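You operate a simulated robot arm through the tools that you are given. There is no shell and no other tool. Be economical: measure what you need, move in short steps, check, and stop when the job is done.

The job below is to be done with a simulated two-armed robot. You get a single attempt, and the scene is never put back.

TASK
Aim the headlamp at the green square and switch it off again.
Fine: switch and knobs are on the aim plate; the spot must stand in the square with the lamp on.

It is judged by the outcome, as a careful person would: the job done as asked, and still so three seconds after it is handed in. It fails if anything else is knocked over, pushed out of place, dropped, spilled or broken.

THE ROBOT
Two 6-joint arms with fingered hands on one trunk, on a base that drives. Base frame: it is fixed to the floor where the robot stands at the start and does not move with it; the origin is under the middle of the robot, x ahead of it, y to its left, z up; the surface under the hand at the start is at about z = 870. Readings come in mm, rad, newtons and seconds.
The left shoulder is at the start at [50, 170, 985], the right one opposite. With the tool pointing down near the work surface each hand reaches from about 500 to 780 mm from the robot's upright axis, wherever it stands, measured 20 degrees to its own side. Places, roughly: aim plate switch [700, 0, 900]; grid board [1250, 500, 250]; lower aim knob [600, 0, 700]; upper aim knob [600, 0, 800]. Payload 3.5 kg a hand.
The TCP of each hand is the grasp point between the finger pads, 26 mm short of the fingertips. In the tool frame z runs along the fingers and y along their closing line. The gripper opens to 132 mm. The gripper's body begins 73 mm behind the TCP. The gripper is a hand of 3 fingers: y runs from the thumb to the fingers, the wrist lies at [0, 0, -234] in the tool frame, and closing takes about 1.5 s.
Orientation is that of the tool frame in the base frame, as a unit quaternion [x, y, z, w]. With the fingers straight down and closing along the base's y, the tool's x points along the base's -x, its y along +y and its z along -z.

THE INTERFACE
- The arms move only by the tool drive_tool. It takes "left_commands", "right_commands" or both (then of equal length, played together; a hand with none holds still); each is a list of rows, each a list of 6 numbers: the shift along the tool's x, y, z in units of 20 mm (1.0 is 20 mm), then the turn, a rotation vector about the tool's x, y, z in units of 8 degrees (1.0 is 8 degrees). In form: [[x, y, z, ax, ay, az], ...]. A call has 1 to 8 rows; each row shifts and turns the commanded pose from where the row before left it, along the tool's axes as they then stand. "left_jaw" and "right_jaw" are, for a hand that has rows, the closure, from 0 (fully open) to 1 (shut), set as the call begins (left out, the last holds). A call with a number of a shift or a turn outside -1 to 1 is refused whole. A row lasts 0.2 s, in which the tool goes at most 50 mm and 0.15 rad; a call with a longer step from one row to the next is refused whole, and so is a gripper value outside its range. A pose out of reach is approached as far as the arm can. The call stops where the force on the tool passes 40 N (or 10 N more than at its start, if that is more) or the arm is blocked; 0.2 s more then pass. Each finger travels about 108 mm/s and halts on what it meets, pressing with about 28 N; the grip force reading is that of the motor and also rises with nothing between the fingers. The clock runs only during rows and for 0.2 s after the last one: add rows that do not move to give the fingers time. The reply holds the time, the measured pose of the TCP, the force on the tool along the base axes, the opening and the grip force, in the units named above and with some noise, with the torque about the TCP (base axes, N m) and any sound that the robot's microphone picked up.
- Cameras (640 x 400 px; columns grow to the right, rows downward): "scene" is now at [36.4, 8.1, 1575.6]; the picture's right is [-0.04, -1.00, 0.00], its down [-0.79, 0.03, -0.61] and it looks along [0.61, -0.02, -0.79] (base axes); focal length 263 px, centre (320, 200). "left" rides on the left gripper at [-62, 3, -92] in its tool frame; the picture's right is [-0.05, -1.00, 0.00], its down [0.83, -0.04, -0.56] and it looks along [0.55, -0.03, 0.83] (tool axes); focal length 230 px, centre (320, 200). "right" rides on the right gripper at [62, 3, -92] in its tool frame; the picture's right is [-0.05, 1.00, 0.00], its down [-0.83, -0.04, -0.56] and it looks along [-0.55, -0.03, 0.83] (tool axes); focal length 230 px, centre (320, 200). There is no depth. A picture from a camera that has moved, and an enlarged one, comes with that camera's place and axes in the base frame and with its lens. The place of the scene camera against the robot may be out by one fixed shift of up to 12 mm in any direction.
- grab_frame(camera): a new picture of that camera. No time passes.
- move_column(by): slides the trunk up (or, below 0, down) by that many mm; the arms and the scene camera ride with it, the base frame stays. It gives what a move gives, with no picture.
- base_move(legs): drives the robot by 1 to 6 legs, each [ahead, left, turn to the left] in mm, mm and rad, along the robot's own axes; the way and the turn of a leg run together, so that a leg with both is an arc; at most 1500 mm and 3.142 rad a leg. The arms and the cameras ride along, it lands a little off, and it stops where it bumps. It gives what a move gives.
- set_fingers(finger1, finger2, thumb_bend, hand): sets how far each is bent, from 0 (flat) to 1 (curled in); at 0.3 the hand is open as for a grip, at 0.7 the pads meet at the TCP. One left out holds its place. A second passes; each finger stops where it meets its share of the squeeze, and holds until it gets a number again. A gripper value or a shape takes the hand back. It gives what a move gives, with no picture; readings hold the bend of each and the force on the fingers (four entries, about 0 where the hand has none), thumb and palm.
- set_grasp(shape, hand): the hand has 3 fingers and takes this shape, open, in about a second: jaw (thumb against the fingers, like two jaws); tri (thumb and two fingers); tip (a fingertip pinch); poke (one finger out to press); point (the index stretched); flat (the hand flat); cup (the hand cupped); fist (a fist). The gripper value then closes the fingers along that shape, each until it touches; the sizes above hold for jaw. It gives what a move gives, with no picture.
- turn_head(pan, tilt): turns the head with the scene camera to pan (to the left, within 1.501 rad either way) and tilt (down, from -0.506 to 1.204), counted from straight ahead of the robot. It gives what a move gives.
- enlarge(camera, box): a new picture of the part [left, top, right, bottom] of that camera's present view, enlarged. No time passes.
- job_done(): hands the job in; it is judged then, once.

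Go step by step. Nothing tells you exact positions but the pictures and the camera data: compare them with the known pose of the tool, close in by small moves and look again before you grip or let go. The budget is 120 turns and 88 pictures, counting those below and the enlarged ones. Unless the task says otherwise, let go and move clear before handing in, and close with one line.

The tools are called after ">>>" as name(argument=value, ...) on one line, values as JSON. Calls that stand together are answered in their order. drive_tool: Moves the arms, as the interface text tells. Its arguments: {"type":"object","properties":{"left_commands":{"type":"array","items":{"type":"array","items":{"type":"number"}}},"left_jaw":{"type":"number"},"right_commands":{"type":"array","items":{"type":"array","items":{"type":"number"}}},"right_jaw":{"type":"number"}},"required":[]} The other tools are called the same way: move_column (by) slides the trunk up or down; set_grasp (shape, hand) gives the hand a shape; set_fingers (finger1, finger2, thumb_bend, hand) moves the fingers one by one; base_move (legs) drives the base; turn_head (pan, tilt) turns the head that bears the scene camera; grab_frame (camera) takes a picture; enlarge (camera, box) takes an enlarged picture of a part of a camera's view; job_done () hands the job in.

At the start:

```text
clock: 0.0
left_tcp_pos: [588.8, 320.3, 1026.0]
left_ee_rot: [0.0, 1.0, 0.0, 0.001]
left_ft_force: [1.3, 0.3, 1.1]
left_torque: [-0.02, -0.01, -0.04]
left_width: 131.9
left_grip_force: 0.1
left_shape: jaw
left_bend: [0.3, 0.3, 0.3]
left_finger forces: [0.0, 0.1, 0.1, 0.0, 0.0, 0.0]
right_tcp_pos: [609.7, -243.1, 1040.8]
right_ee_rot: [0.0, 1.0, 0.0, 0.0]
right_ft_force: [-0.2, 0.8, 0.9]
right_torque: [0.02, 0.0, 0.01]
right_width: 131.8
right_grip_force: 0.0
right_shape: jaw
right_bend: [0.3, 0.3, 0.3]
right_finger forces: [0.1, 0.1, 0.0, 0.0, 0.0, 0.0]
trunk travel left (down, up): [-600.0, 110.0]
robot x, y, heading: [2.4, 0.9, -0.004]
head pan, tilt: [-0.037, 0.911]
```

scene: 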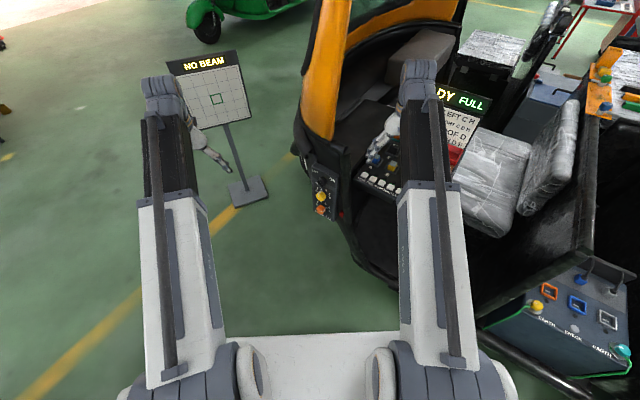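
right: 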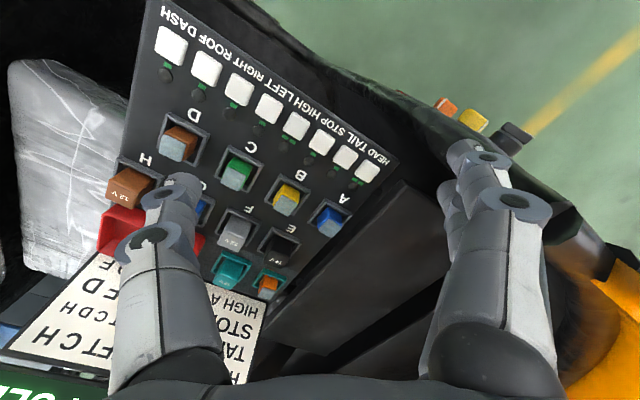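
left: 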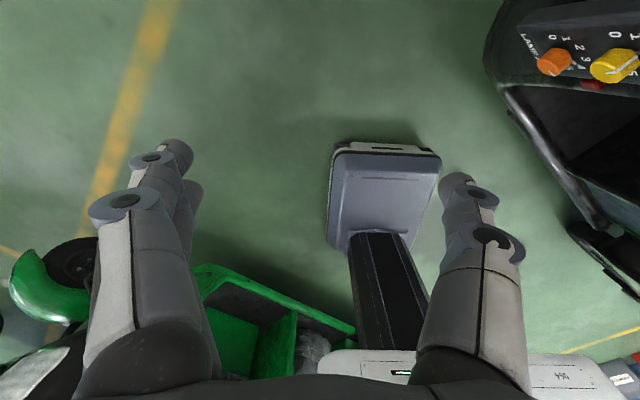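

I see a vehicle with an aim plate on its front (switch, yellow and orange knobs) and a grid board showing "NO BEAM". I'll look closer at both.

>>> enlarge(camera="scene", box=[280, 130, 380, 230])

>>> enlarge(camera="scene", box=[160, 40, 270, 140])

>>> enlarge(camera="left", box=[480, 0, 640, 110])

```text
4.00 times, centred on (330, 180) of scene
camera zoom: at [36.4, 8.1, 1575.6], right [-0.04, -1.0, 0.0], down [-0.79, 0.03, -0.61], along [0.61, -0.02, -0.79], focal length 1053 px, centre (280, 280)
```

zoom: 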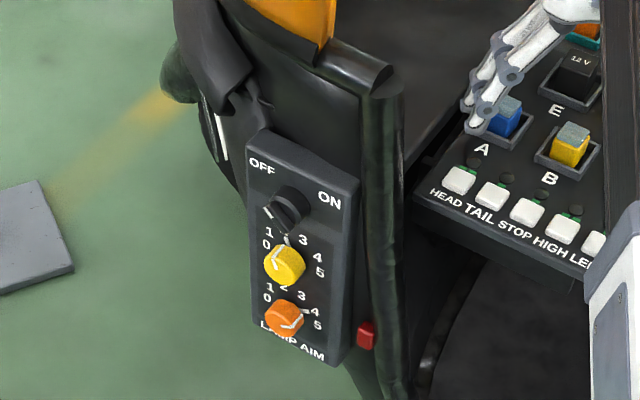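

```text
4.00 times, centred on (215, 90) of scene
camera zoom: at [36.4, 8.1, 1575.6], right [-0.04, -1.0, 0.0], down [-0.79, 0.03, -0.61], along [0.61, -0.02, -0.79], focal length 1053 px, centre (740, 640)
```

zoom: 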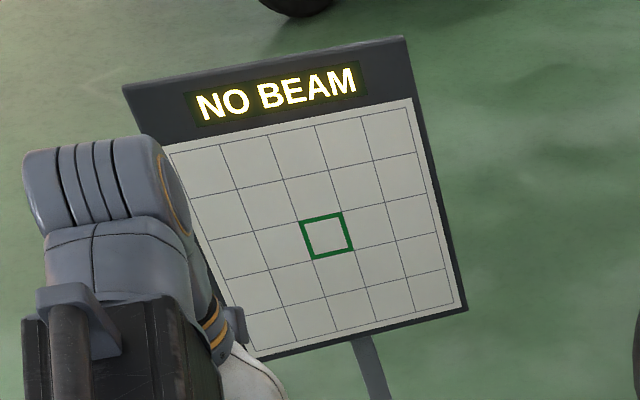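

```text
3.64 times, centred on (560, 55) of left
camera zoom: at [649.3, 322.7, 1119.3], right [0.05, -1.0, 0.0], down [-0.83, -0.04, 0.55], along [-0.55, -0.03, -0.83], focal length 837 px, centre (-553, 727)
```

zoom: 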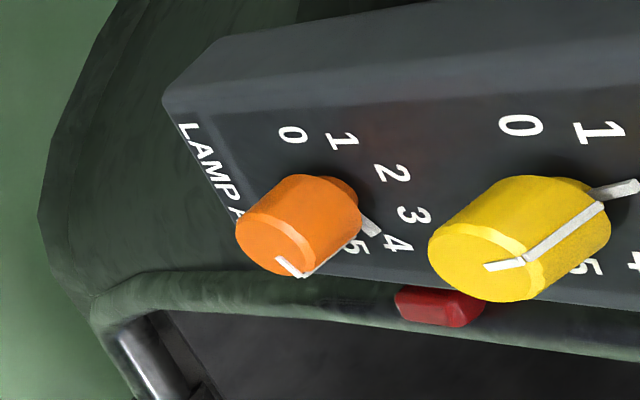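

Triangulating both views puts the yellow knob's front near [646,-15,810], the orange one near [644,-15,732] and the switch near z≈885. The plate faces the robot, turned towards its left. I'll back off 200 mm to make room for a horizontal approach with the left hand.

>>> base_move(legs=[[-200, 0, 0]])

```text
clock: 1.6
left_tcp_pos: [387.4, 321.4, 1026.7]
left_ee_rot: [-0.002, 1.0, 0.0, 0.001]
left_ft_force: [-1.1, -0.1, -0.5]
left_torque: [-0.01, -0.02, -0.02]
left_width: 131.9
left_grip_force: 0.1
left_shape: jaw
left_bend: [0.3, 0.3, 0.3]
left_finger forces: [0.0, 0.0, 0.0, 0.0, 0.0, 0.0]
right_tcp_pos: [411.8, -241.0, 1039.9]
right_ee_rot: [-0.002, 1.0, 0.0, 0.001]
right_ft_force: [0.3, 1.1, 0.2]
right_torque: [0.01, -0.01, 0.0]
right_width: 132.1
right_grip_force: 0.1
right_shape: jaw
right_bend: [0.3, 0.3, 0.3]
right_finger forces: [0.0, 0.1, 0.1, 0.1, 0.0, 0.0]
trunk travel left (down, up): [-600.0, 110.0]
robot x, y, heading: [-201.8, -1.2, 0.004]
head pan, tilt: [-0.037, 0.911]
```

Backed off fine. Now I pitch the left hand up to horizontal, pivoting about the wrist.

>>> drive_tool(left_commands=[[-1, 0, 0, 0, -0.7, 0], [-1, 0, 0, 0, -0.7, 0], [-1, 0, 0, 0, -0.7, 0], [-1, 0, 0, 0, -0.7, 0], [-1, 0, 0, 0, -0.7, 0], [-1, 0, 0, 0, -0.7, 0], [-1, 0, 0, 0, -0.7, 0], [-1, 0, 0, 0, -0.7, 0]])

>>> drive_tool(left_commands=[[-0.5, 0, 0.5, 0, -0.8, 0], [-0.5, 0, 0.5, 0, -0.8, 0], [-0.5, 0, 0.5, 0, -0.8, 0], [-0.5, 0, 0.5, 0, -0.8, 0], [-0.5, 0, 0.5, 0, -0.8, 0], [-0.5, 0, 0.5, 0, -0.8, 0], [-0.5, 0, 0.5, 0, -0.85, 0]])

```text
clock: 3.4
left_tcp_pos: [537.8, 322.3, 1078.4]
left_ee_rot: [-0.002, 0.924, 0.001, 0.382]
left_ft_force: [0.3, 0.1, -0.5]
left_torque: [-0.03, -0.02, -0.04]
left_width: 131.5
left_grip_force: 0.0
left_shape: jaw
left_bend: [0.3, 0.3, 0.3]
left_finger forces: [0.0, 0.0, 0.0, 0.1, 0.0, 0.0]
right_tcp_pos: [412.1, -240.7, 1041.3]
right_ee_rot: [-0.001, 1.0, 0.001, 0.0]
right_ft_force: [-0.6, -0.2, 0.0]
right_torque: [0.02, 0.03, -0.01]
right_width: 132.0
right_grip_force: 0.0
right_shape: jaw
right_bend: [0.3, 0.3, 0.3]
right_finger forces: [0.0, 0.0, 0.0, 0.0, 0.0, 0.0]
trunk travel left (down, up): [-600.0, 110.0]
robot x, y, heading: [-196.8, -2.9, 0.001]
head pan, tilt: [-0.037, 0.911]
```

```text
clock: 5.0
left_tcp_pos: [628.0, 324.1, 1109.4]
left_ee_rot: [-0.002, 0.707, 0.003, 0.707]
left_ft_force: [-0.4, -0.1, -0.2]
left_torque: [0.01, 0.02, -0.02]
left_width: 131.7
left_grip_force: 0.0
left_shape: jaw
left_bend: [0.3, 0.3, 0.3]
left_finger forces: [0.0, 0.1, 0.1, 0.1, 0.0, 0.0]
right_tcp_pos: [411.0, -241.1, 1039.6]
right_ee_rot: [-0.002, 1.0, 0.0, 0.0]
right_ft_force: [-0.2, -1.2, -0.6]
right_torque: [0.04, 0.0, 0.02]
right_width: 132.0
right_grip_force: 0.0
right_shape: jaw
right_bend: [0.3, 0.3, 0.3]
right_finger forces: [0.0, 0.0, 0.0, 0.0, 0.0, 0.0]
trunk travel left (down, up): [-600.0, 110.0]
robot x, y, heading: [-198.8, -1.9, 0.0]
head pan, tilt: [-0.037, 0.911]
```

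>>> drive_tool(left_commands=[[0.5, -1, -0.6, 0, 0, 0], [0.5, -1, -0.6, 0, 0, 0], [0.5, -1, -0.6, 0, 0, 0], [0.5, -1, -0.6, 0, 0, 0], [0.5, -1, -0.6, 0, 0, 0], [0.5, -1, -0.6, 0, 0, 0], [0.5, -1, -0.6, 0, 0, 0], [0.5, -1, -0.6, 0, 0, 0]])

>>> drive_tool(left_commands=[[0.8, -1, 0, 0.75, 0, 0], [0.8, -1, 0, 0.75, 0, 0], [0.8, -1, 0, 0.75, 0, 0], [0.8, -0.5, 0, 0.75, 0, 0], [0.8, 0, 0, 0.75, 0, 0], [0.8, 0, 0, 0, 0, 0]])

>>> grab_frame(camera="left")

>>> grab_frame(camera="scene")

```text
clock: 6.8
left_tcp_pos: [532.7, 181.9, 1035.5]
left_ee_rot: [0.004, 0.708, -0.004, 0.706]
left_ft_force: [0.2, -0.3, -0.3]
left_torque: [0.02, -0.01, 0.04]
left_width: 132.0
left_grip_force: 0.0
left_shape: jaw
left_bend: [0.3, 0.3, 0.3]
left_finger forces: [0.1, 0.0, 0.0, 0.0, 0.0, 0.1]
left hand out of reach, approached as far as the arm can: row 7, 8
right_tcp_pos: [410.7, -241.3, 1041.3]
right_ee_rot: [-0.002, 1.0, -0.001, 0.001]
right_ft_force: [0.3, -0.3, -0.6]
right_torque: [0.01, -0.01, 0.03]
right_width: 131.6
right_grip_force: 0.0
right_shape: jaw
right_bend: [0.3, 0.3, 0.3]
right_finger forces: [0.0, 0.0, 0.0, 0.0, 0.0, 0.0]
trunk travel left (down, up): [-600.0, 110.0]
robot x, y, heading: [-200.1, -1.1, 0.0]
head pan, tilt: [-0.037, 0.911]
```

```text
clock: 8.2
left_tcp_pos: [522.6, 113.8, 940.1]
left_ee_rot: [0.181, 0.682, -0.183, 0.684]
left_ft_force: [-0.1, -0.1, 0.3]
left_torque: [0.02, 0.01, 0.0]
left_width: 131.9
left_grip_force: 0.2
left_shape: jaw
left_bend: [0.3, 0.3, 0.3]
left_finger forces: [0.1, 0.0, 0.0, 0.1, 0.1, 0.0]
right_tcp_pos: [411.9, -241.3, 1040.6]
right_ee_rot: [-0.001, 1.0, 0.0, 0.0]
right_ft_force: [0.8, -0.8, -0.4]
right_torque: [0.01, -0.02, -0.02]
right_width: 131.9
right_grip_force: 0.0
right_shape: jaw
right_bend: [0.3, 0.3, 0.3]
right_finger forces: [0.0, 0.0, 0.0, 0.1, 0.0, 0.0]
trunk travel left (down, up): [-600.0, 110.0]
robot x, y, heading: [-202.0, 1.9, 0.003]
head pan, tilt: [-0.037, 0.911]
```

```text
81 pictures are left
camera left: at [443.7, 161.5, 1002.2], right [-0.5, -0.87, 0.05], down [-0.5, 0.24, -0.83], along [0.71, -0.44, -0.55], focal length 230 px, centre (320, 200)
```

left: 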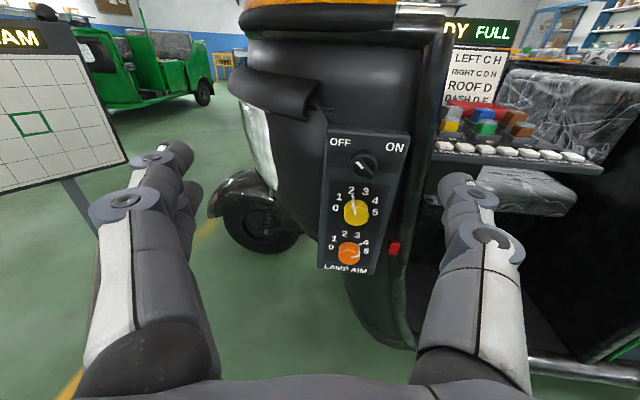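

```text
80 pictures are left
camera scene: at [-162.5, 7.9, 1575.6], right [-0.03, -1.0, 0.0], down [-0.79, 0.03, -0.61], along [0.61, -0.02, -0.79], focal length 263 px, centre (320, 200)
```

scene: 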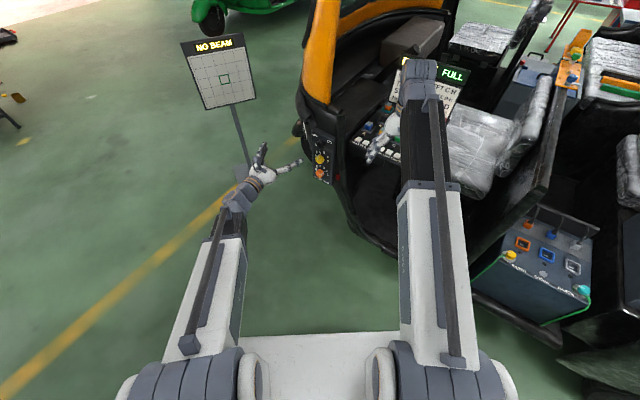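

The left camera sees the plate almost squarely. I'll enlarge it to read the switch and knobs.

>>> enlarge(camera="left", box=[300, 120, 430, 280])

>>> enlarge(camera="scene", box=[290, 120, 350, 195])

```text
2.50 times, centred on (365, 200) of left
camera zoom: at [443.7, 161.5, 1002.2], right [-0.5, -0.87, 0.05], down [-0.5, 0.24, -0.83], along [0.71, -0.44, -0.55], focal length 575 px, centre (208, 200)
```

zoom: 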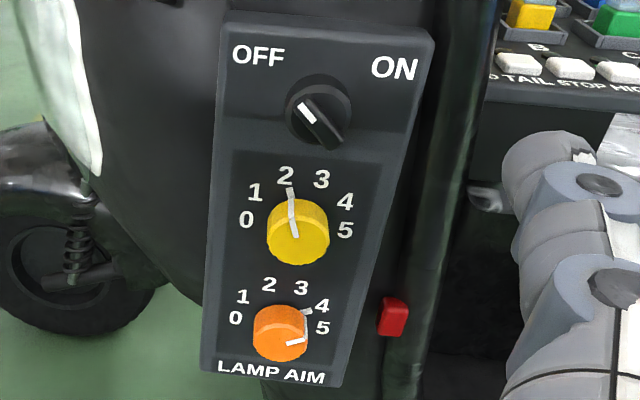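

```text
5.33 times, centred on (320, 158) of scene
camera zoom: at [-162.5, 7.9, 1575.6], right [-0.03, -1.0, 0.0], down [-0.79, 0.03, -0.61], along [0.61, -0.02, -0.79], focal length 1404 px, centre (320, 427)
```

zoom: 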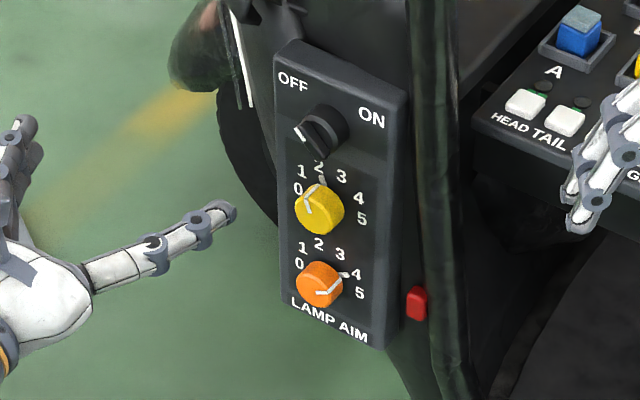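

Two left-camera views triangulate well: the switch handle is near [648,-31,877], yellow [646,-28,798], orange [643,-26,722], with the plate yawed about 33°. I'll line up in front of the switch, hand rolled −42° across the bar and partly closed.

>>> drive_tool(left_commands=[[0, 0, 0, 0.44, 0, 0], [0.45, -0.37, 0.89, 0, 0, 0], [0.45, -0.37, 0.89, 0, 0, 0], [0.45, -0.37, 0.89, 0, 0, 0], [0.45, -0.37, 0.89, 0, 0, 0], [0.45, -0.37, 0.89, 0, 0, 0], [0.45, -0.37, 0.89, 0, 0, 0], [0.45, -0.37, 0.89, 0, 0, 0]], left_jaw=0.6)

>>> drive_tool(left_commands=[[0, 0, 0, 0, 0, -0.875], [0, 0, 0, 0, 0, -0.875], [0, 0, 0, 0, 0, -0.875], [0, 0, 0, 0, 0, -0.875], [0, 0, 0, 0, 0, -0.875], [0, 0, 0, 0, 0, -0.875]])

>>> grab_frame(camera="left")

>>> enlarge(camera="scene", box=[270, 110, 370, 200])

```text
clock: 10.0
left_tcp_pos: [596.8, 1.5, 877.7]
left_ee_rot: [0.203, 0.677, -0.203, 0.678]
left_ft_force: [0.4, -0.1, 0.4]
left_torque: [0.0, 0.0, 0.0]
left_width: 52.9
left_grip_force: 0.0
left_shape: jaw
left_bend: [0.73, 0.73, 0.7]
left_finger forces: [0.1, 0.0, 0.1, 0.0, 0.1, 0.0]
right_tcp_pos: [412.2, -241.0, 1039.7]
right_ee_rot: [-0.002, 1.0, 0.0, 0.001]
right_ft_force: [-0.5, -0.2, -0.2]
right_torque: [0.0, 0.02, -0.02]
right_width: 131.9
right_grip_force: 0.1
right_shape: jaw
right_bend: [0.3, 0.3, 0.3]
right_finger forces: [0.0, 0.1, 0.1, 0.0, 0.0, 0.1]
trunk travel left (down, up): [-600.0, 110.0]
robot x, y, heading: [-196.5, -2.1, 0.001]
head pan, tilt: [-0.037, 0.911]
```

```text
clock: 11.4
left_tcp_pos: [598.9, 0.7, 878.1]
left_ee_rot: [-0.055, 0.705, -0.432, 0.56]
left_ft_force: [0.9, -0.3, 0.8]
left_torque: [0.0, -0.01, -0.01]
left_width: 53.1
left_grip_force: 0.1
left_shape: jaw
left_bend: [0.73, 0.73, 0.7]
left_finger forces: [0.1, 0.1, 0.0, 0.0, 0.0, 0.0]
right_tcp_pos: [411.7, -242.5, 1040.7]
right_ee_rot: [-0.002, 1.0, -0.001, 0.0]
right_ft_force: [-0.7, -0.1, -1.3]
right_torque: [0.01, 0.0, 0.0]
right_width: 132.3
right_grip_force: 0.0
right_shape: jaw
right_bend: [0.3, 0.3, 0.3]
right_finger forces: [0.0, 0.1, 0.0, 0.0, 0.0, 0.1]
trunk travel left (down, up): [-600.0, 110.0]
robot x, y, heading: [-201.3, 3.1, 0.003]
head pan, tilt: [-0.037, 0.911]
```

```text
77 pictures are left
camera left: at [545.0, 87.1, 921.3], right [-0.39, -0.59, 0.71], down [-0.79, -0.19, -0.59], along [0.48, -0.79, -0.39], focal length 230 px, centre (320, 200)
```

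left: 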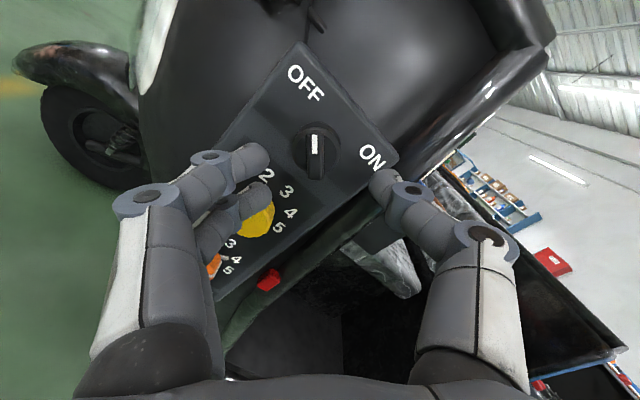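

```text
4.44 times, centred on (320, 155) of scene
camera zoom: at [-162.5, 7.8, 1575.6], right [-0.03, -1.0, 0.0], down [-0.79, 0.03, -0.61], along [0.61, -0.02, -0.79], focal length 1170 px, centre (320, 400)
```

zoom: 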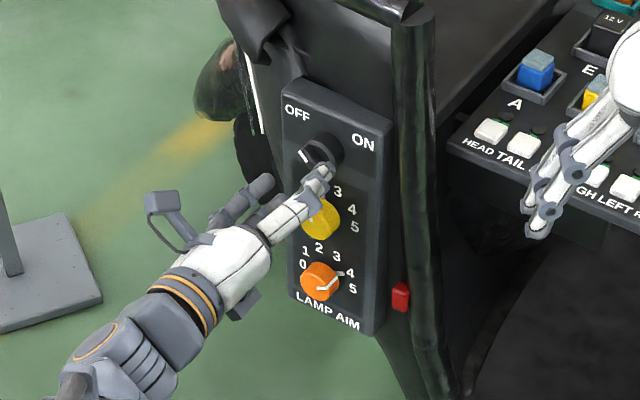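

The bar stands in line between thumb and fingers, about 4 mm off. I correct that, advance 45 mm and narrow the jaw a little.

>>> drive_tool(left_commands=[[0.15, 0.2, 0, 0, 0, 0], [0, 0, 0.6, 0, 0, 0], [0, 0, 0.6, 0, 0, 0], [0, 0, 0.5, 0, 0, 0], [0, 0, 0.3, 0, 0, 0]], left_jaw=0.7)

>>> grab_frame(camera="left")

>>> enlarge(camera="scene", box=[290, 120, 350, 195])

```text
clock: 12.6
left_tcp_pos: [632.8, -20.8, 871.8]
left_ee_rot: [-0.054, 0.705, -0.432, 0.56]
left_ft_force: [-0.9, -0.6, 0.6]
left_torque: [0.01, -0.05, 0.0]
left_width: 40.1
left_grip_force: 0.1
left_shape: jaw
left_bend: [0.73, 0.73, 0.7]
left_finger forces: [0.2, 0.0, 0.1, 0.0, 0.0, 0.0]
right_tcp_pos: [411.5, -241.8, 1040.2]
right_ee_rot: [-0.002, 1.0, -0.001, 0.0]
right_ft_force: [-0.2, -0.9, 0.2]
right_torque: [-0.02, -0.02, 0.03]
right_width: 131.8
right_grip_force: 0.1
right_shape: jaw
right_bend: [0.3, 0.3, 0.3]
right_finger forces: [0.0, 0.0, 0.1, 0.0, 0.0, 0.1]
trunk travel left (down, up): [-600.0, 110.0]
robot x, y, heading: [-204.2, 0.6, 0.003]
head pan, tilt: [-0.037, 0.911]
```

```text
75 pictures are left
camera left: at [579.5, 66.0, 915.9], right [-0.39, -0.59, 0.71], down [-0.79, -0.19, -0.59], along [0.48, -0.79, -0.39], focal length 230 px, centre (320, 200)
```

left: 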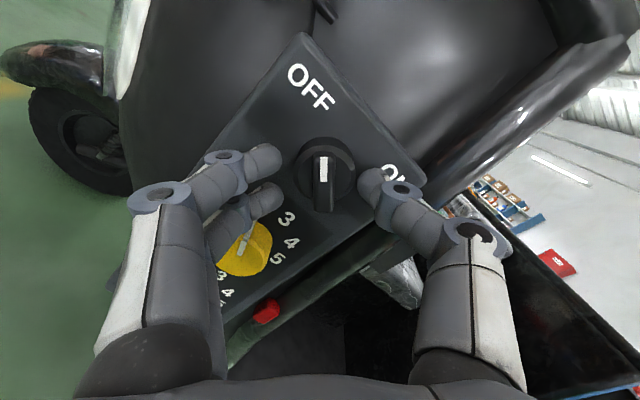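

```text
5.33 times, centred on (320, 158) of scene
camera zoom: at [-162.5, 7.8, 1575.6], right [-0.03, -1.0, 0.0], down [-0.79, 0.03, -0.61], along [0.61, -0.02, -0.79], focal length 1404 px, centre (320, 427)
```

zoom: 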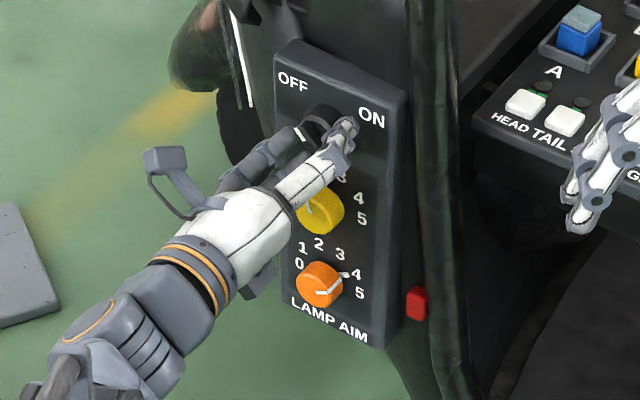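

The bar is centred between the fingertips, so I close on it.

>>> drive_tool(left_commands=[[0, 0, 0.1, 0, 0, 0], [0, 0, 0, 0, 0, 0], [0, 0, 0, 0, 0, 0], [0, 0, 0, 0, 0, 0], [0, 0, 0, 0, 0, 0]], left_jaw=1.0)

>>> grab_frame(camera="left")

```text
clock: 13.8
left_tcp_pos: [633.7, -20.4, 871.1]
left_ee_rot: [-0.053, 0.705, -0.432, 0.56]
left_ft_force: [-2.5, 0.0, -1.8]
left_torque: [0.01, -0.02, 0.0]
left_width: 24.6
left_grip_force: 27.9
left_shape: jaw
left_bend: [0.73, 0.72, 0.7]
left_finger forces: [13.1, 12.7, 0.0, 0.0, 25.1, 0.1]
right_tcp_pos: [410.9, -241.7, 1039.7]
right_ee_rot: [-0.002, 1.0, 0.0, 0.0]
right_ft_force: [-0.4, 0.7, 0.3]
right_torque: [0.0, 0.01, 0.0]
right_width: 132.0
right_grip_force: 0.1
right_shape: jaw
right_bend: [0.3, 0.3, 0.3]
right_finger forces: [0.0, 0.0, 0.0, 0.0, 0.1, 0.1]
trunk travel left (down, up): [-600.0, 110.0]
robot x, y, heading: [-200.1, 1.9, 0.002]
head pan, tilt: [-0.037, 0.911]
```

```text
73 pictures are left
camera left: at [580.7, 65.0, 915.9], right [-0.39, -0.59, 0.71], down [-0.79, -0.19, -0.59], along [0.48, -0.79, -0.39], focal length 230 px, centre (320, 200)
```

left: 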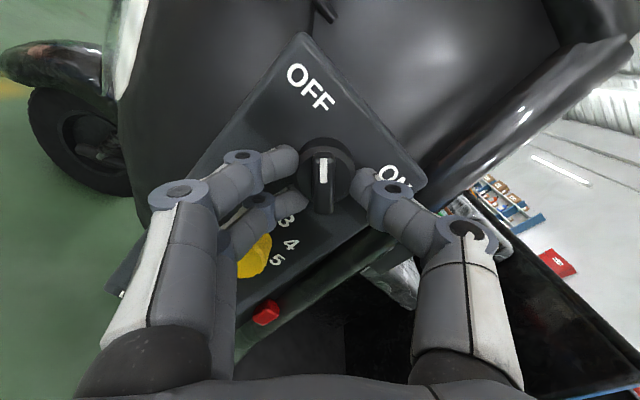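

Something 25 mm wide is gripped firmly. Now I turn it clockwise in steps.

>>> drive_tool(left_commands=[[0, 0, 0, 0, 0, 0.8], [0, 0, 0, 0, 0, 0.8], [0, 0, 0, 0, 0, 0.8], [0, 0, 0, 0, 0, 0.8], [0, 0, 0, 0, 0, 0.8], [0, 0, 0, 0, 0, 0.8]])

>>> grab_frame(camera="left")

>>> grab_frame(camera="scene")

```text
clock: 15.2
left_tcp_pos: [634.1, -20.9, 872.0]
left_ee_rot: [0.181, 0.683, -0.223, 0.671]
left_ft_force: [6.7, 5.6, -0.3]
left_torque: [-0.04, -0.03, 0.14]
left_width: 23.5
left_grip_force: 28.4
left_shape: jaw
left_bend: [0.73, 0.71, 0.7]
left_finger forces: [16.2, 15.2, 0.0, 0.0, 22.7, 0.0]
right_tcp_pos: [412.1, -240.6, 1040.6]
right_ee_rot: [-0.002, 1.0, 0.001, -0.001]
right_ft_force: [-0.1, -0.8, -0.8]
right_torque: [0.0, -0.01, 0.01]
right_width: 131.6
right_grip_force: 0.0
right_shape: jaw
right_bend: [0.3, 0.3, 0.3]
right_finger forces: [0.0, 0.0, 0.0, 0.0, 0.1, 0.0]
trunk travel left (down, up): [-600.0, 110.0]
robot x, y, heading: [-202.5, -0.3, 0.006]
head pan, tilt: [-0.037, 0.911]
```

```text
72 pictures are left
camera left: at [561.2, 36.0, 933.7], right [-0.54, -0.83, 0.11], down [-0.51, 0.23, -0.83], along [0.66, -0.51, -0.55], focal length 230 px, centre (320, 200)
```

left: 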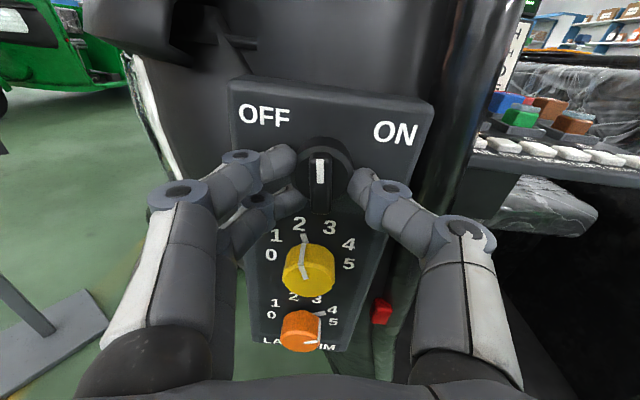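

```text
71 pictures are left
camera scene: at [-161.8, 8.3, 1575.6], right [-0.03, -1.0, 0.0], down [-0.79, 0.03, -0.61], along [0.61, -0.02, -0.79], focal length 263 px, centre (320, 200)
```

scene: 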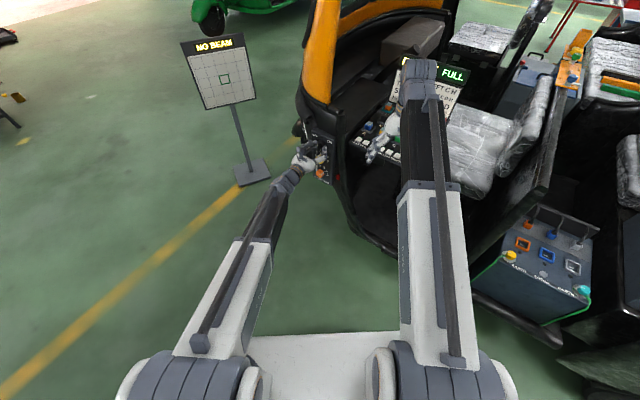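

It turns with the hand and is now near vertical. I continue to ON.

>>> drive_tool(left_commands=[[0, 0, 0, 0, 0, 0.8], [0, 0, 0, 0, 0, 0.8], [0, 0, 0, 0, 0, 0.8], [0, 0, 0, 0, 0, 0.8], [0, 0, 0, 0, 0, 0.8], [0, 0, 0, 0, 0, 0.8], [0, 0, 0, 0, 0, 0.5]])

>>> enlarge(camera="scene", box=[160, 20, 270, 120])

>>> grab_frame(camera="left")

```text
clock: 16.8
left_tcp_pos: [635.5, -19.5, 871.3]
left_ee_rot: [0.415, 0.572, 0.034, 0.707]
left_ft_force: [16.8, 9.8, 3.6]
left_torque: [-0.24, -0.18, 0.4]
left_width: 22.6
left_grip_force: 27.6
left_shape: jaw
left_bend: [0.72, 0.71, 0.7]
left_finger forces: [17.3, 19.9, 0.0, 0.1, 17.9, 0.0]
right_tcp_pos: [412.0, -241.2, 1041.0]
right_ee_rot: [-0.002, 1.0, 0.0, 0.0]
right_ft_force: [-0.3, 0.0, -0.1]
right_torque: [0.01, -0.03, -0.01]
right_width: 132.0
right_grip_force: 0.1
right_shape: jaw
right_bend: [0.3, 0.3, 0.3]
right_finger forces: [0.0, 0.0, 0.1, 0.1, 0.0, 0.0]
trunk travel left (down, up): [-600.0, 110.0]
robot x, y, heading: [-199.0, -2.8, -0.001]
head pan, tilt: [-0.037, 0.911]
```

```text
4.00 times, centred on (215, 70) of scene
camera zoom: at [-161.2, 8.9, 1575.6], right [-0.03, -1.0, 0.0], down [-0.79, 0.03, -0.61], along [0.61, -0.02, -0.79], focal length 1053 px, centre (740, 720)
```

zoom: 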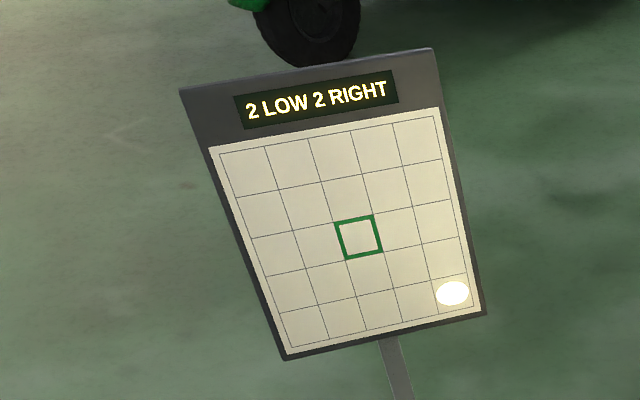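

```text
69 pictures are left
camera left: at [537.2, 0.3, 922.3], right [-0.44, -0.68, -0.59], down [-0.2, 0.71, -0.67], along [0.87, -0.18, -0.45], focal length 230 px, centre (320, 200)
```

left: 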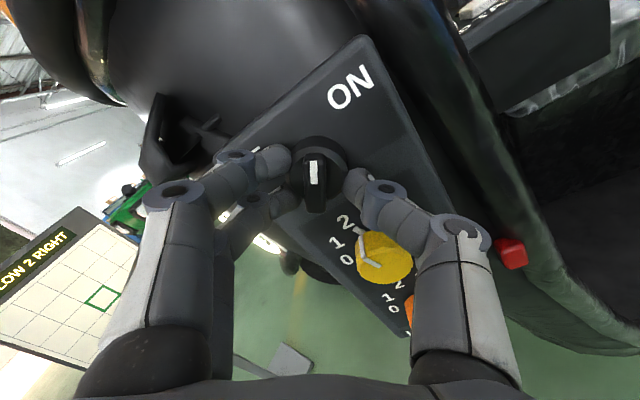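

The lamp is on and the board reads "2 LOW 2 RIGHT". I release, back off, undo the roll and go down to the yellow knob.

>>> drive_tool(left_commands=[[0, 0, 0, 0, 0, 0], [0, 0, 0, 0, 0, 0], [0, 0, -1, 0, 0, 0], [0, 0, -1, 0, 0, 0], [0, 0, -1, 0, 0, 0]], left_jaw=0.65)

>>> drive_tool(left_commands=[[0, 0, 0, 0, 0, -0.9], [0, 0, 0, 0, 0, -0.9], [0, 0, 0, 0, 0, -0.9], [0, 0, 0, 0, 0, -0.9], [0, 0, 0, 0, 0, -0.9], [0, 0, 0, 0, 0, -0.9]], left_jaw=0.5)

```text
clock: 18.0
left_tcp_pos: [581.5, 13.4, 873.4]
left_ee_rot: [0.417, 0.571, 0.033, 0.707]
left_ft_force: [0.6, 0.8, 0.7]
left_torque: [-0.03, -0.01, 0.02]
left_width: 45.8
left_grip_force: 0.0
left_shape: jaw
left_bend: [0.74, 0.73, 0.7]
left_finger forces: [0.1, 0.0, 0.0, 0.1, 0.1, 0.0]
right_tcp_pos: [412.2, -240.9, 1040.9]
right_ee_rot: [-0.001, 1.0, 0.001, 0.0]
right_ft_force: [0.1, 0.0, 0.2]
right_torque: [-0.05, 0.0, 0.0]
right_width: 132.1
right_grip_force: 0.1
right_shape: jaw
right_bend: [0.3, 0.3, 0.3]
right_finger forces: [0.1, 0.0, 0.0, 0.1, 0.0, 0.0]
trunk travel left (down, up): [-600.0, 110.0]
robot x, y, heading: [-199.3, 3.6, 0.006]
head pan, tilt: [-0.037, 0.911]
```

```text
clock: 19.4
left_tcp_pos: [582.7, 12.6, 872.8]
left_ee_rot: [0.176, 0.684, -0.229, 0.67]
left_ft_force: [0.7, -0.2, 0.5]
left_torque: [0.01, -0.01, 0.01]
left_width: 65.4
left_grip_force: 0.1
left_shape: jaw
left_bend: [0.73, 0.73, 0.7]
left_finger forces: [0.0, 0.0, 0.1, 0.0, 0.0, 0.0]
right_tcp_pos: [411.9, -241.6, 1041.1]
right_ee_rot: [-0.001, 1.0, 0.0, 0.0]
right_ft_force: [0.0, 0.2, -0.2]
right_torque: [0.03, 0.01, -0.03]
right_width: 131.9
right_grip_force: 0.0
right_shape: jaw
right_bend: [0.3, 0.3, 0.3]
right_finger forces: [0.0, 0.0, 0.0, 0.1, 0.0, 0.0]
trunk travel left (down, up): [-600.0, 110.0]
robot x, y, heading: [-199.5, -0.1, 0.006]
head pan, tilt: [-0.037, 0.911]
```

>>> drive_tool(left_commands=[[0, 0, 0, 0, 0, 0.55], [1, 0, 0, 0, 0, 0], [1, 0, 0, 0, 0, 0], [1, 0, 0.3, 0, 0, 0], [0.8, 0, 0.3, 0, 0, 0]])

>>> grab_frame(camera="left")

```text
clock: 20.6
left_tcp_pos: [593.2, 4.3, 795.5]
left_ee_rot: [0.203, 0.677, -0.203, 0.678]
left_ft_force: [0.1, -0.3, 0.0]
left_torque: [0.02, 0.03, 0.0]
left_width: 65.2
left_grip_force: 0.0
left_shape: jaw
left_bend: [0.73, 0.73, 0.7]
left_finger forces: [0.0, 0.0, 0.2, 0.0, 0.0, 0.0]
right_tcp_pos: [411.6, -241.1, 1041.0]
right_ee_rot: [-0.002, 1.0, 0.0, 0.0]
right_ft_force: [0.7, 0.2, -0.1]
right_torque: [-0.02, 0.05, 0.0]
right_width: 131.9
right_grip_force: 0.1
right_shape: jaw
right_bend: [0.3, 0.3, 0.3]
right_finger forces: [0.0, 0.0, 0.0, 0.0, 0.0, 0.0]
trunk travel left (down, up): [-600.0, 110.0]
robot x, y, heading: [-199.1, -0.2, 0.003]
head pan, tilt: [-0.037, 0.911]
```

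```text
68 pictures are left
camera left: at [517.3, 57.2, 857.8], right [-0.55, -0.83, 0.05], down [-0.49, 0.27, -0.83], along [0.68, -0.48, -0.55], focal length 230 px, centre (320, 200)
```

left: 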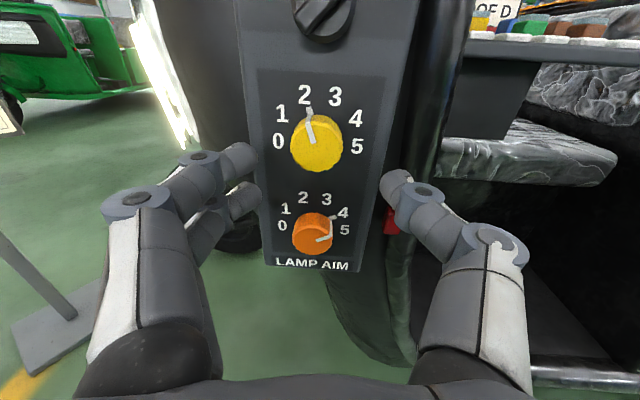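

The yellow knob is straight ahead about 60 mm away. I advance 50 mm and close.

>>> drive_tool(left_commands=[[0, 0.12, 0.7, 0, 0, 0], [0, 0, 0.7, 0, 0, 0], [0, 0, 0.6, 0, 0, 0], [0, 0, 0.5, 0, 0, 0]])

>>> grab_frame(camera="left")

```text
clock: 21.6
left_tcp_pos: [637.4, -19.7, 796.4]
left_ee_rot: [0.202, 0.677, -0.202, 0.678]
left_ft_force: [-0.5, 0.6, 0.3]
left_torque: [0.02, -0.02, 0.03]
left_width: 65.3
left_grip_force: 0.1
left_shape: jaw
left_bend: [0.73, 0.73, 0.7]
left_finger forces: [0.1, 0.0, 0.1, 0.0, 0.1, 0.0]
right_tcp_pos: [411.8, -240.8, 1040.9]
right_ee_rot: [-0.002, 1.0, 0.0, 0.0]
right_ft_force: [0.4, -0.2, -0.3]
right_torque: [-0.02, -0.02, -0.01]
right_width: 132.0
right_grip_force: 0.0
right_shape: jaw
right_bend: [0.3, 0.3, 0.3]
right_finger forces: [0.0, 0.0, 0.0, 0.0, 0.0, 0.0]
trunk travel left (down, up): [-600.0, 110.0]
robot x, y, heading: [-199.9, 2.8, 0.003]
head pan, tilt: [-0.037, 0.911]
```

```text
67 pictures are left
camera left: at [561.5, 32.9, 858.0], right [-0.55, -0.83, 0.05], down [-0.49, 0.27, -0.83], along [0.68, -0.48, -0.55], focal length 230 px, centre (320, 200)
```

left: 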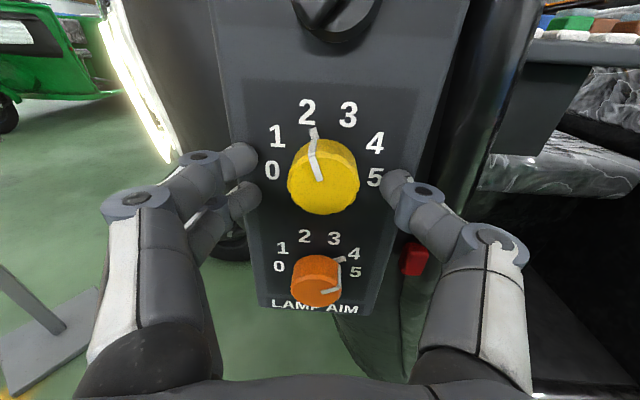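

>>> drive_tool(left_commands=[[0, 0, 0, 0, 0, 0], [0, 0, 0, 0, 0, 0], [0, 0, 0, 0, 0, 0], [0, 0, 0, 0, 0, 0], [0, 0, 0, 0, 0, 0]], left_jaw=1.0)

>>> grab_frame(camera="left")

>>> enlarge(camera="scene", box=[160, 20, 270, 120])

```text
clock: 22.8
left_tcp_pos: [638.5, -20.1, 795.5]
left_ee_rot: [0.203, 0.677, -0.203, 0.678]
left_ft_force: [2.0, -1.6, -2.4]
left_torque: [-0.01, 0.06, -0.03]
left_width: 25.8
left_grip_force: 28.9
left_shape: jaw
left_bend: [0.73, 0.72, 0.7]
left_finger forces: [13.0, 12.0, 0.0, 0.0, 24.8, 0.0]
right_tcp_pos: [412.8, -242.0, 1040.9]
right_ee_rot: [-0.001, 1.0, 0.0, 0.0]
right_ft_force: [0.1, -0.4, 0.3]
right_torque: [0.01, -0.02, 0.03]
right_width: 131.9
right_grip_force: 0.0
right_shape: jaw
right_bend: [0.3, 0.3, 0.3]
right_finger forces: [0.1, 0.1, 0.1, 0.0, 0.0, 0.0]
trunk travel left (down, up): [-600.0, 110.0]
robot x, y, heading: [-198.7, 1.3, 0.006]
head pan, tilt: [-0.037, 0.911]
```

```text
66 pictures are left
camera left: at [561.5, 32.7, 857.8], right [-0.55, -0.83, 0.05], down [-0.49, 0.27, -0.83], along [0.68, -0.48, -0.55], focal length 230 px, centre (320, 200)
```

left: 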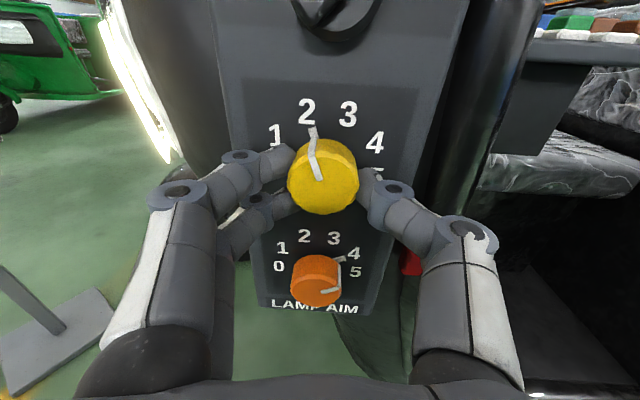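

```text
4.00 times, centred on (215, 70) of scene
camera zoom: at [-162.1, 7.6, 1575.6], right [-0.03, -1.0, 0.0], down [-0.79, 0.03, -0.61], along [0.61, -0.02, -0.79], focal length 1053 px, centre (740, 720)
```

zoom: 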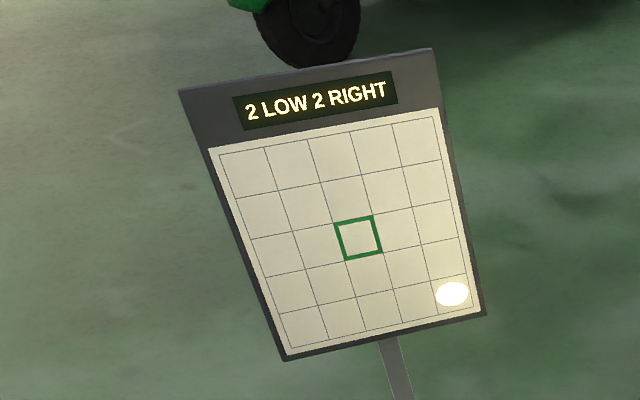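

Gripped. I turn it about 19° clockwise and watch the spot.

>>> drive_tool(left_commands=[[0, 0, 0, 0, 0, 0.8], [0, 0, 0, 0, 0, 0.8], [0, 0, 0, 0, 0, 0.8]])

>>> grab_frame(camera="left")

>>> enlarge(camera="scene", box=[160, 20, 270, 120])

```text
clock: 23.6
left_tcp_pos: [637.4, -19.4, 795.1]
left_ee_rot: [0.312, 0.634, -0.086, 0.703]
left_ft_force: [5.5, -0.3, 0.8]
left_torque: [-0.07, -0.02, 0.04]
left_width: 25.5
left_grip_force: 27.9
left_shape: jaw
left_bend: [0.73, 0.72, 0.7]
left_finger forces: [15.4, 12.6, 0.1, 0.1, 23.3, 0.0]
right_tcp_pos: [411.5, -240.4, 1040.5]
right_ee_rot: [-0.002, 1.0, 0.0, 0.001]
right_ft_force: [0.9, 0.0, -0.2]
right_torque: [0.03, 0.0, 0.02]
right_width: 131.9
right_grip_force: 0.1
right_shape: jaw
right_bend: [0.3, 0.3, 0.3]
right_finger forces: [0.0, 0.0, 0.0, 0.0, 0.0, 0.0]
trunk travel left (down, up): [-600.0, 110.0]
robot x, y, heading: [-197.3, 1.5, 0.002]
head pan, tilt: [-0.037, 0.911]
```

```text
64 pictures are left
camera left: at [550.6, 16.4, 855.8], right [-0.53, -0.8, -0.28], down [-0.33, 0.5, -0.8], along [0.78, -0.33, -0.53], focal length 230 px, centre (320, 200)
```

left: 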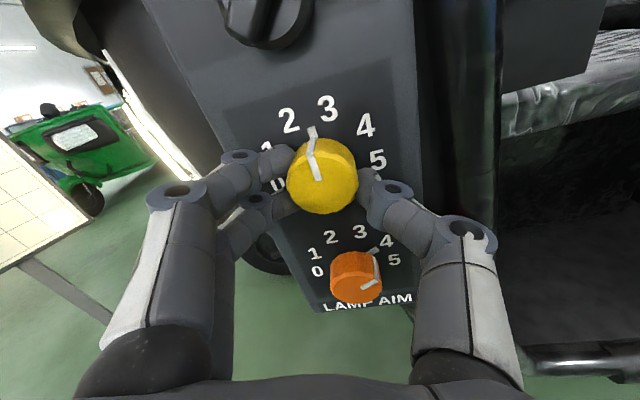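

```text
4.00 times, centred on (215, 70) of scene
camera zoom: at [-162.0, 7.8, 1575.7], right [-0.03, -1.0, 0.0], down [-0.79, 0.03, -0.61], along [0.61, -0.02, -0.79], focal length 1053 px, centre (740, 720)
```

zoom: 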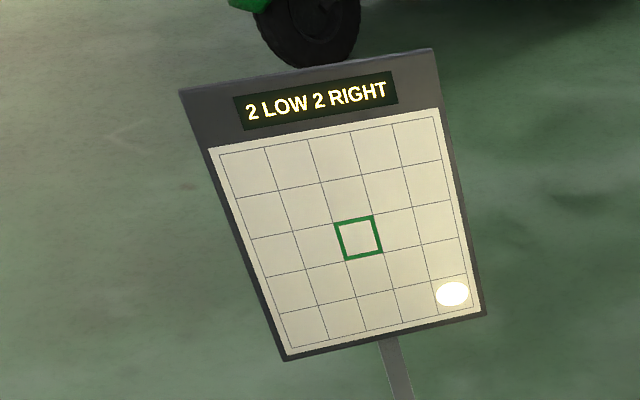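

The knob is now between 2 and 3 and the spot hasn't moved, so it's likely stepped. I continue to 3.

>>> drive_tool(left_commands=[[0, 0, 0, 0, 0, 0.8], [0, 0, 0, 0, 0, 0.8], [0, 0, 0, 0, 0, 0]])

>>> grab_frame(camera="left")

>>> enlarge(camera="scene", box=[160, 20, 270, 120])

```text
clock: 24.4
left_tcp_pos: [637.7, -19.2, 796.1]
left_ee_rot: [0.381, 0.595, -0.007, 0.708]
left_ft_force: [8.3, 4.0, 4.2]
left_torque: [-0.12, -0.16, 0.18]
left_width: 24.6
left_grip_force: 28.1
left_shape: jaw
left_bend: [0.73, 0.72, 0.7]
left_finger forces: [17.0, 14.6, 0.1, 0.1, 21.8, 0.1]
right_tcp_pos: [411.8, -241.6, 1040.9]
right_ee_rot: [-0.001, 1.0, 0.0, 0.0]
right_ft_force: [-0.2, -0.7, 0.3]
right_torque: [0.0, -0.03, 0.01]
right_width: 131.7
right_grip_force: 0.1
right_shape: jaw
right_bend: [0.3, 0.3, 0.3]
right_finger forces: [0.0, 0.0, 0.0, 0.0, 0.0, 0.0]
trunk travel left (down, up): [-600.0, 110.0]
robot x, y, heading: [-199.9, -2.9, 0.004]
head pan, tilt: [-0.037, 0.911]
```

```text
62 pictures are left
camera left: at [543.6, 5.8, 850.7], right [-0.48, -0.73, -0.49], down [-0.24, 0.64, -0.73], along [0.84, -0.23, -0.48], focal length 230 px, centre (320, 200)
```

left: 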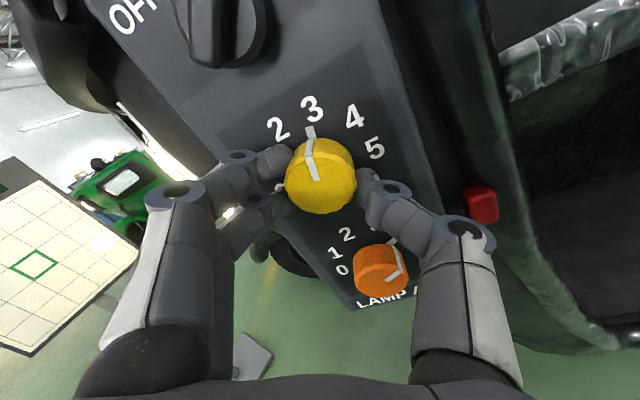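

```text
4.00 times, centred on (215, 70) of scene
camera zoom: at [-162.2, 8.3, 1575.7], right [-0.03, -1.0, 0.0], down [-0.79, 0.03, -0.61], along [0.61, -0.02, -0.79], focal length 1053 px, centre (740, 720)
```

zoom: 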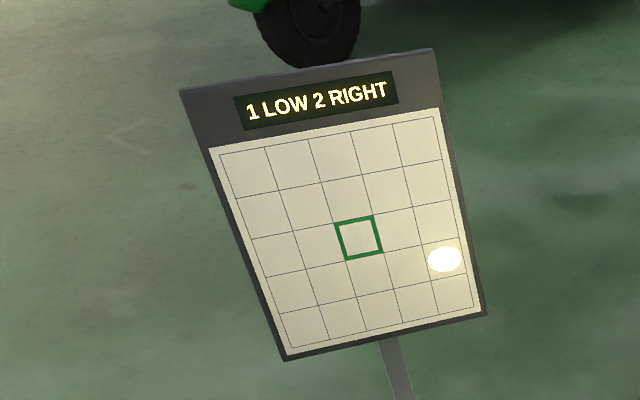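

The spot moved up a cell: yellow is elevation, one cell per step. One more step to 4.

>>> drive_tool(left_commands=[[0, 0, 0, 0, 0, 0.9], [0, 0, 0, 0, 0, 0.9], [0, 0, 0, 0, 0, 0.9], [0, 0, 0, 0, 0, 0.9], [0, 0, 0, 0, 0, 0]])

>>> grab_frame(camera="left")

>>> enlarge(camera="scene", box=[160, 20, 270, 120])

```text
clock: 25.6
left_tcp_pos: [637.5, -18.4, 797.3]
left_ee_rot: [0.518, 0.48, 0.17, 0.687]
left_ft_force: [12.8, 10.6, 8.4]
left_torque: [-0.26, -0.31, 0.36]
left_width: 24.7
left_grip_force: 28.1
left_shape: jaw
left_bend: [0.73, 0.72, 0.7]
left_finger forces: [18.1, 18.9, 0.0, 0.1, 19.8, 0.0]
right_tcp_pos: [412.2, -240.7, 1039.6]
right_ee_rot: [-0.002, 1.0, 0.0, 0.0]
right_ft_force: [0.4, -1.2, -0.7]
right_torque: [0.01, -0.04, 0.0]
right_width: 131.6
right_grip_force: 0.1
right_shape: jaw
right_bend: [0.3, 0.3, 0.3]
right_finger forces: [0.1, 0.0, 0.0, 0.0, 0.1, 0.0]
trunk travel left (down, up): [-600.0, 110.0]
robot x, y, heading: [-199.2, 0.3, 0.008]
head pan, tilt: [-0.037, 0.911]
```

```text
60 pictures are left
camera left: at [531.5, -12.5, 829.9], right [-0.29, -0.45, -0.85], down [-0.08, 0.89, -0.44], along [0.95, -0.06, -0.29], focal length 230 px, centre (320, 200)
```

left: 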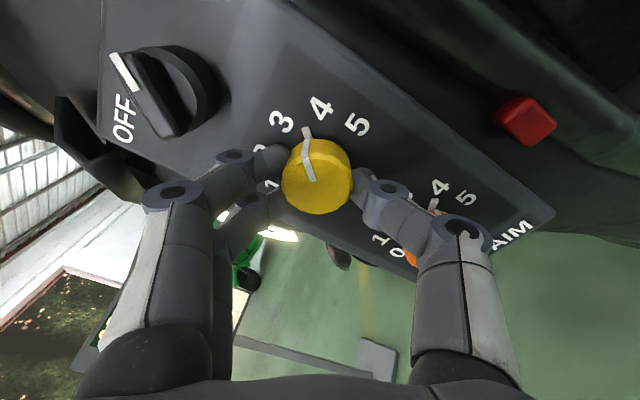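

```text
4.00 times, centred on (215, 70) of scene
camera zoom: at [-162.3, 8.9, 1575.7], right [-0.03, -1.0, 0.0], down [-0.79, 0.03, -0.61], along [0.61, -0.02, -0.79], focal length 1053 px, centre (740, 720)
```

zoom: 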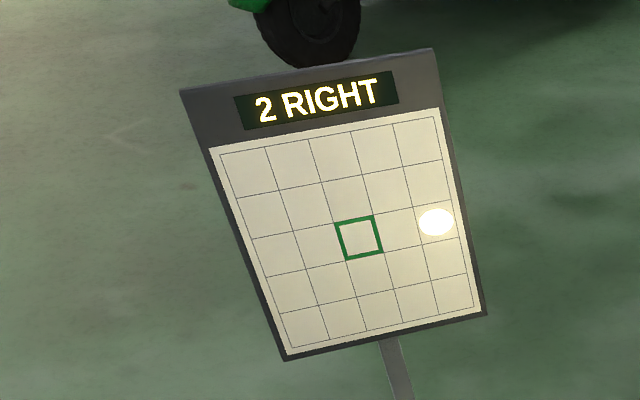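

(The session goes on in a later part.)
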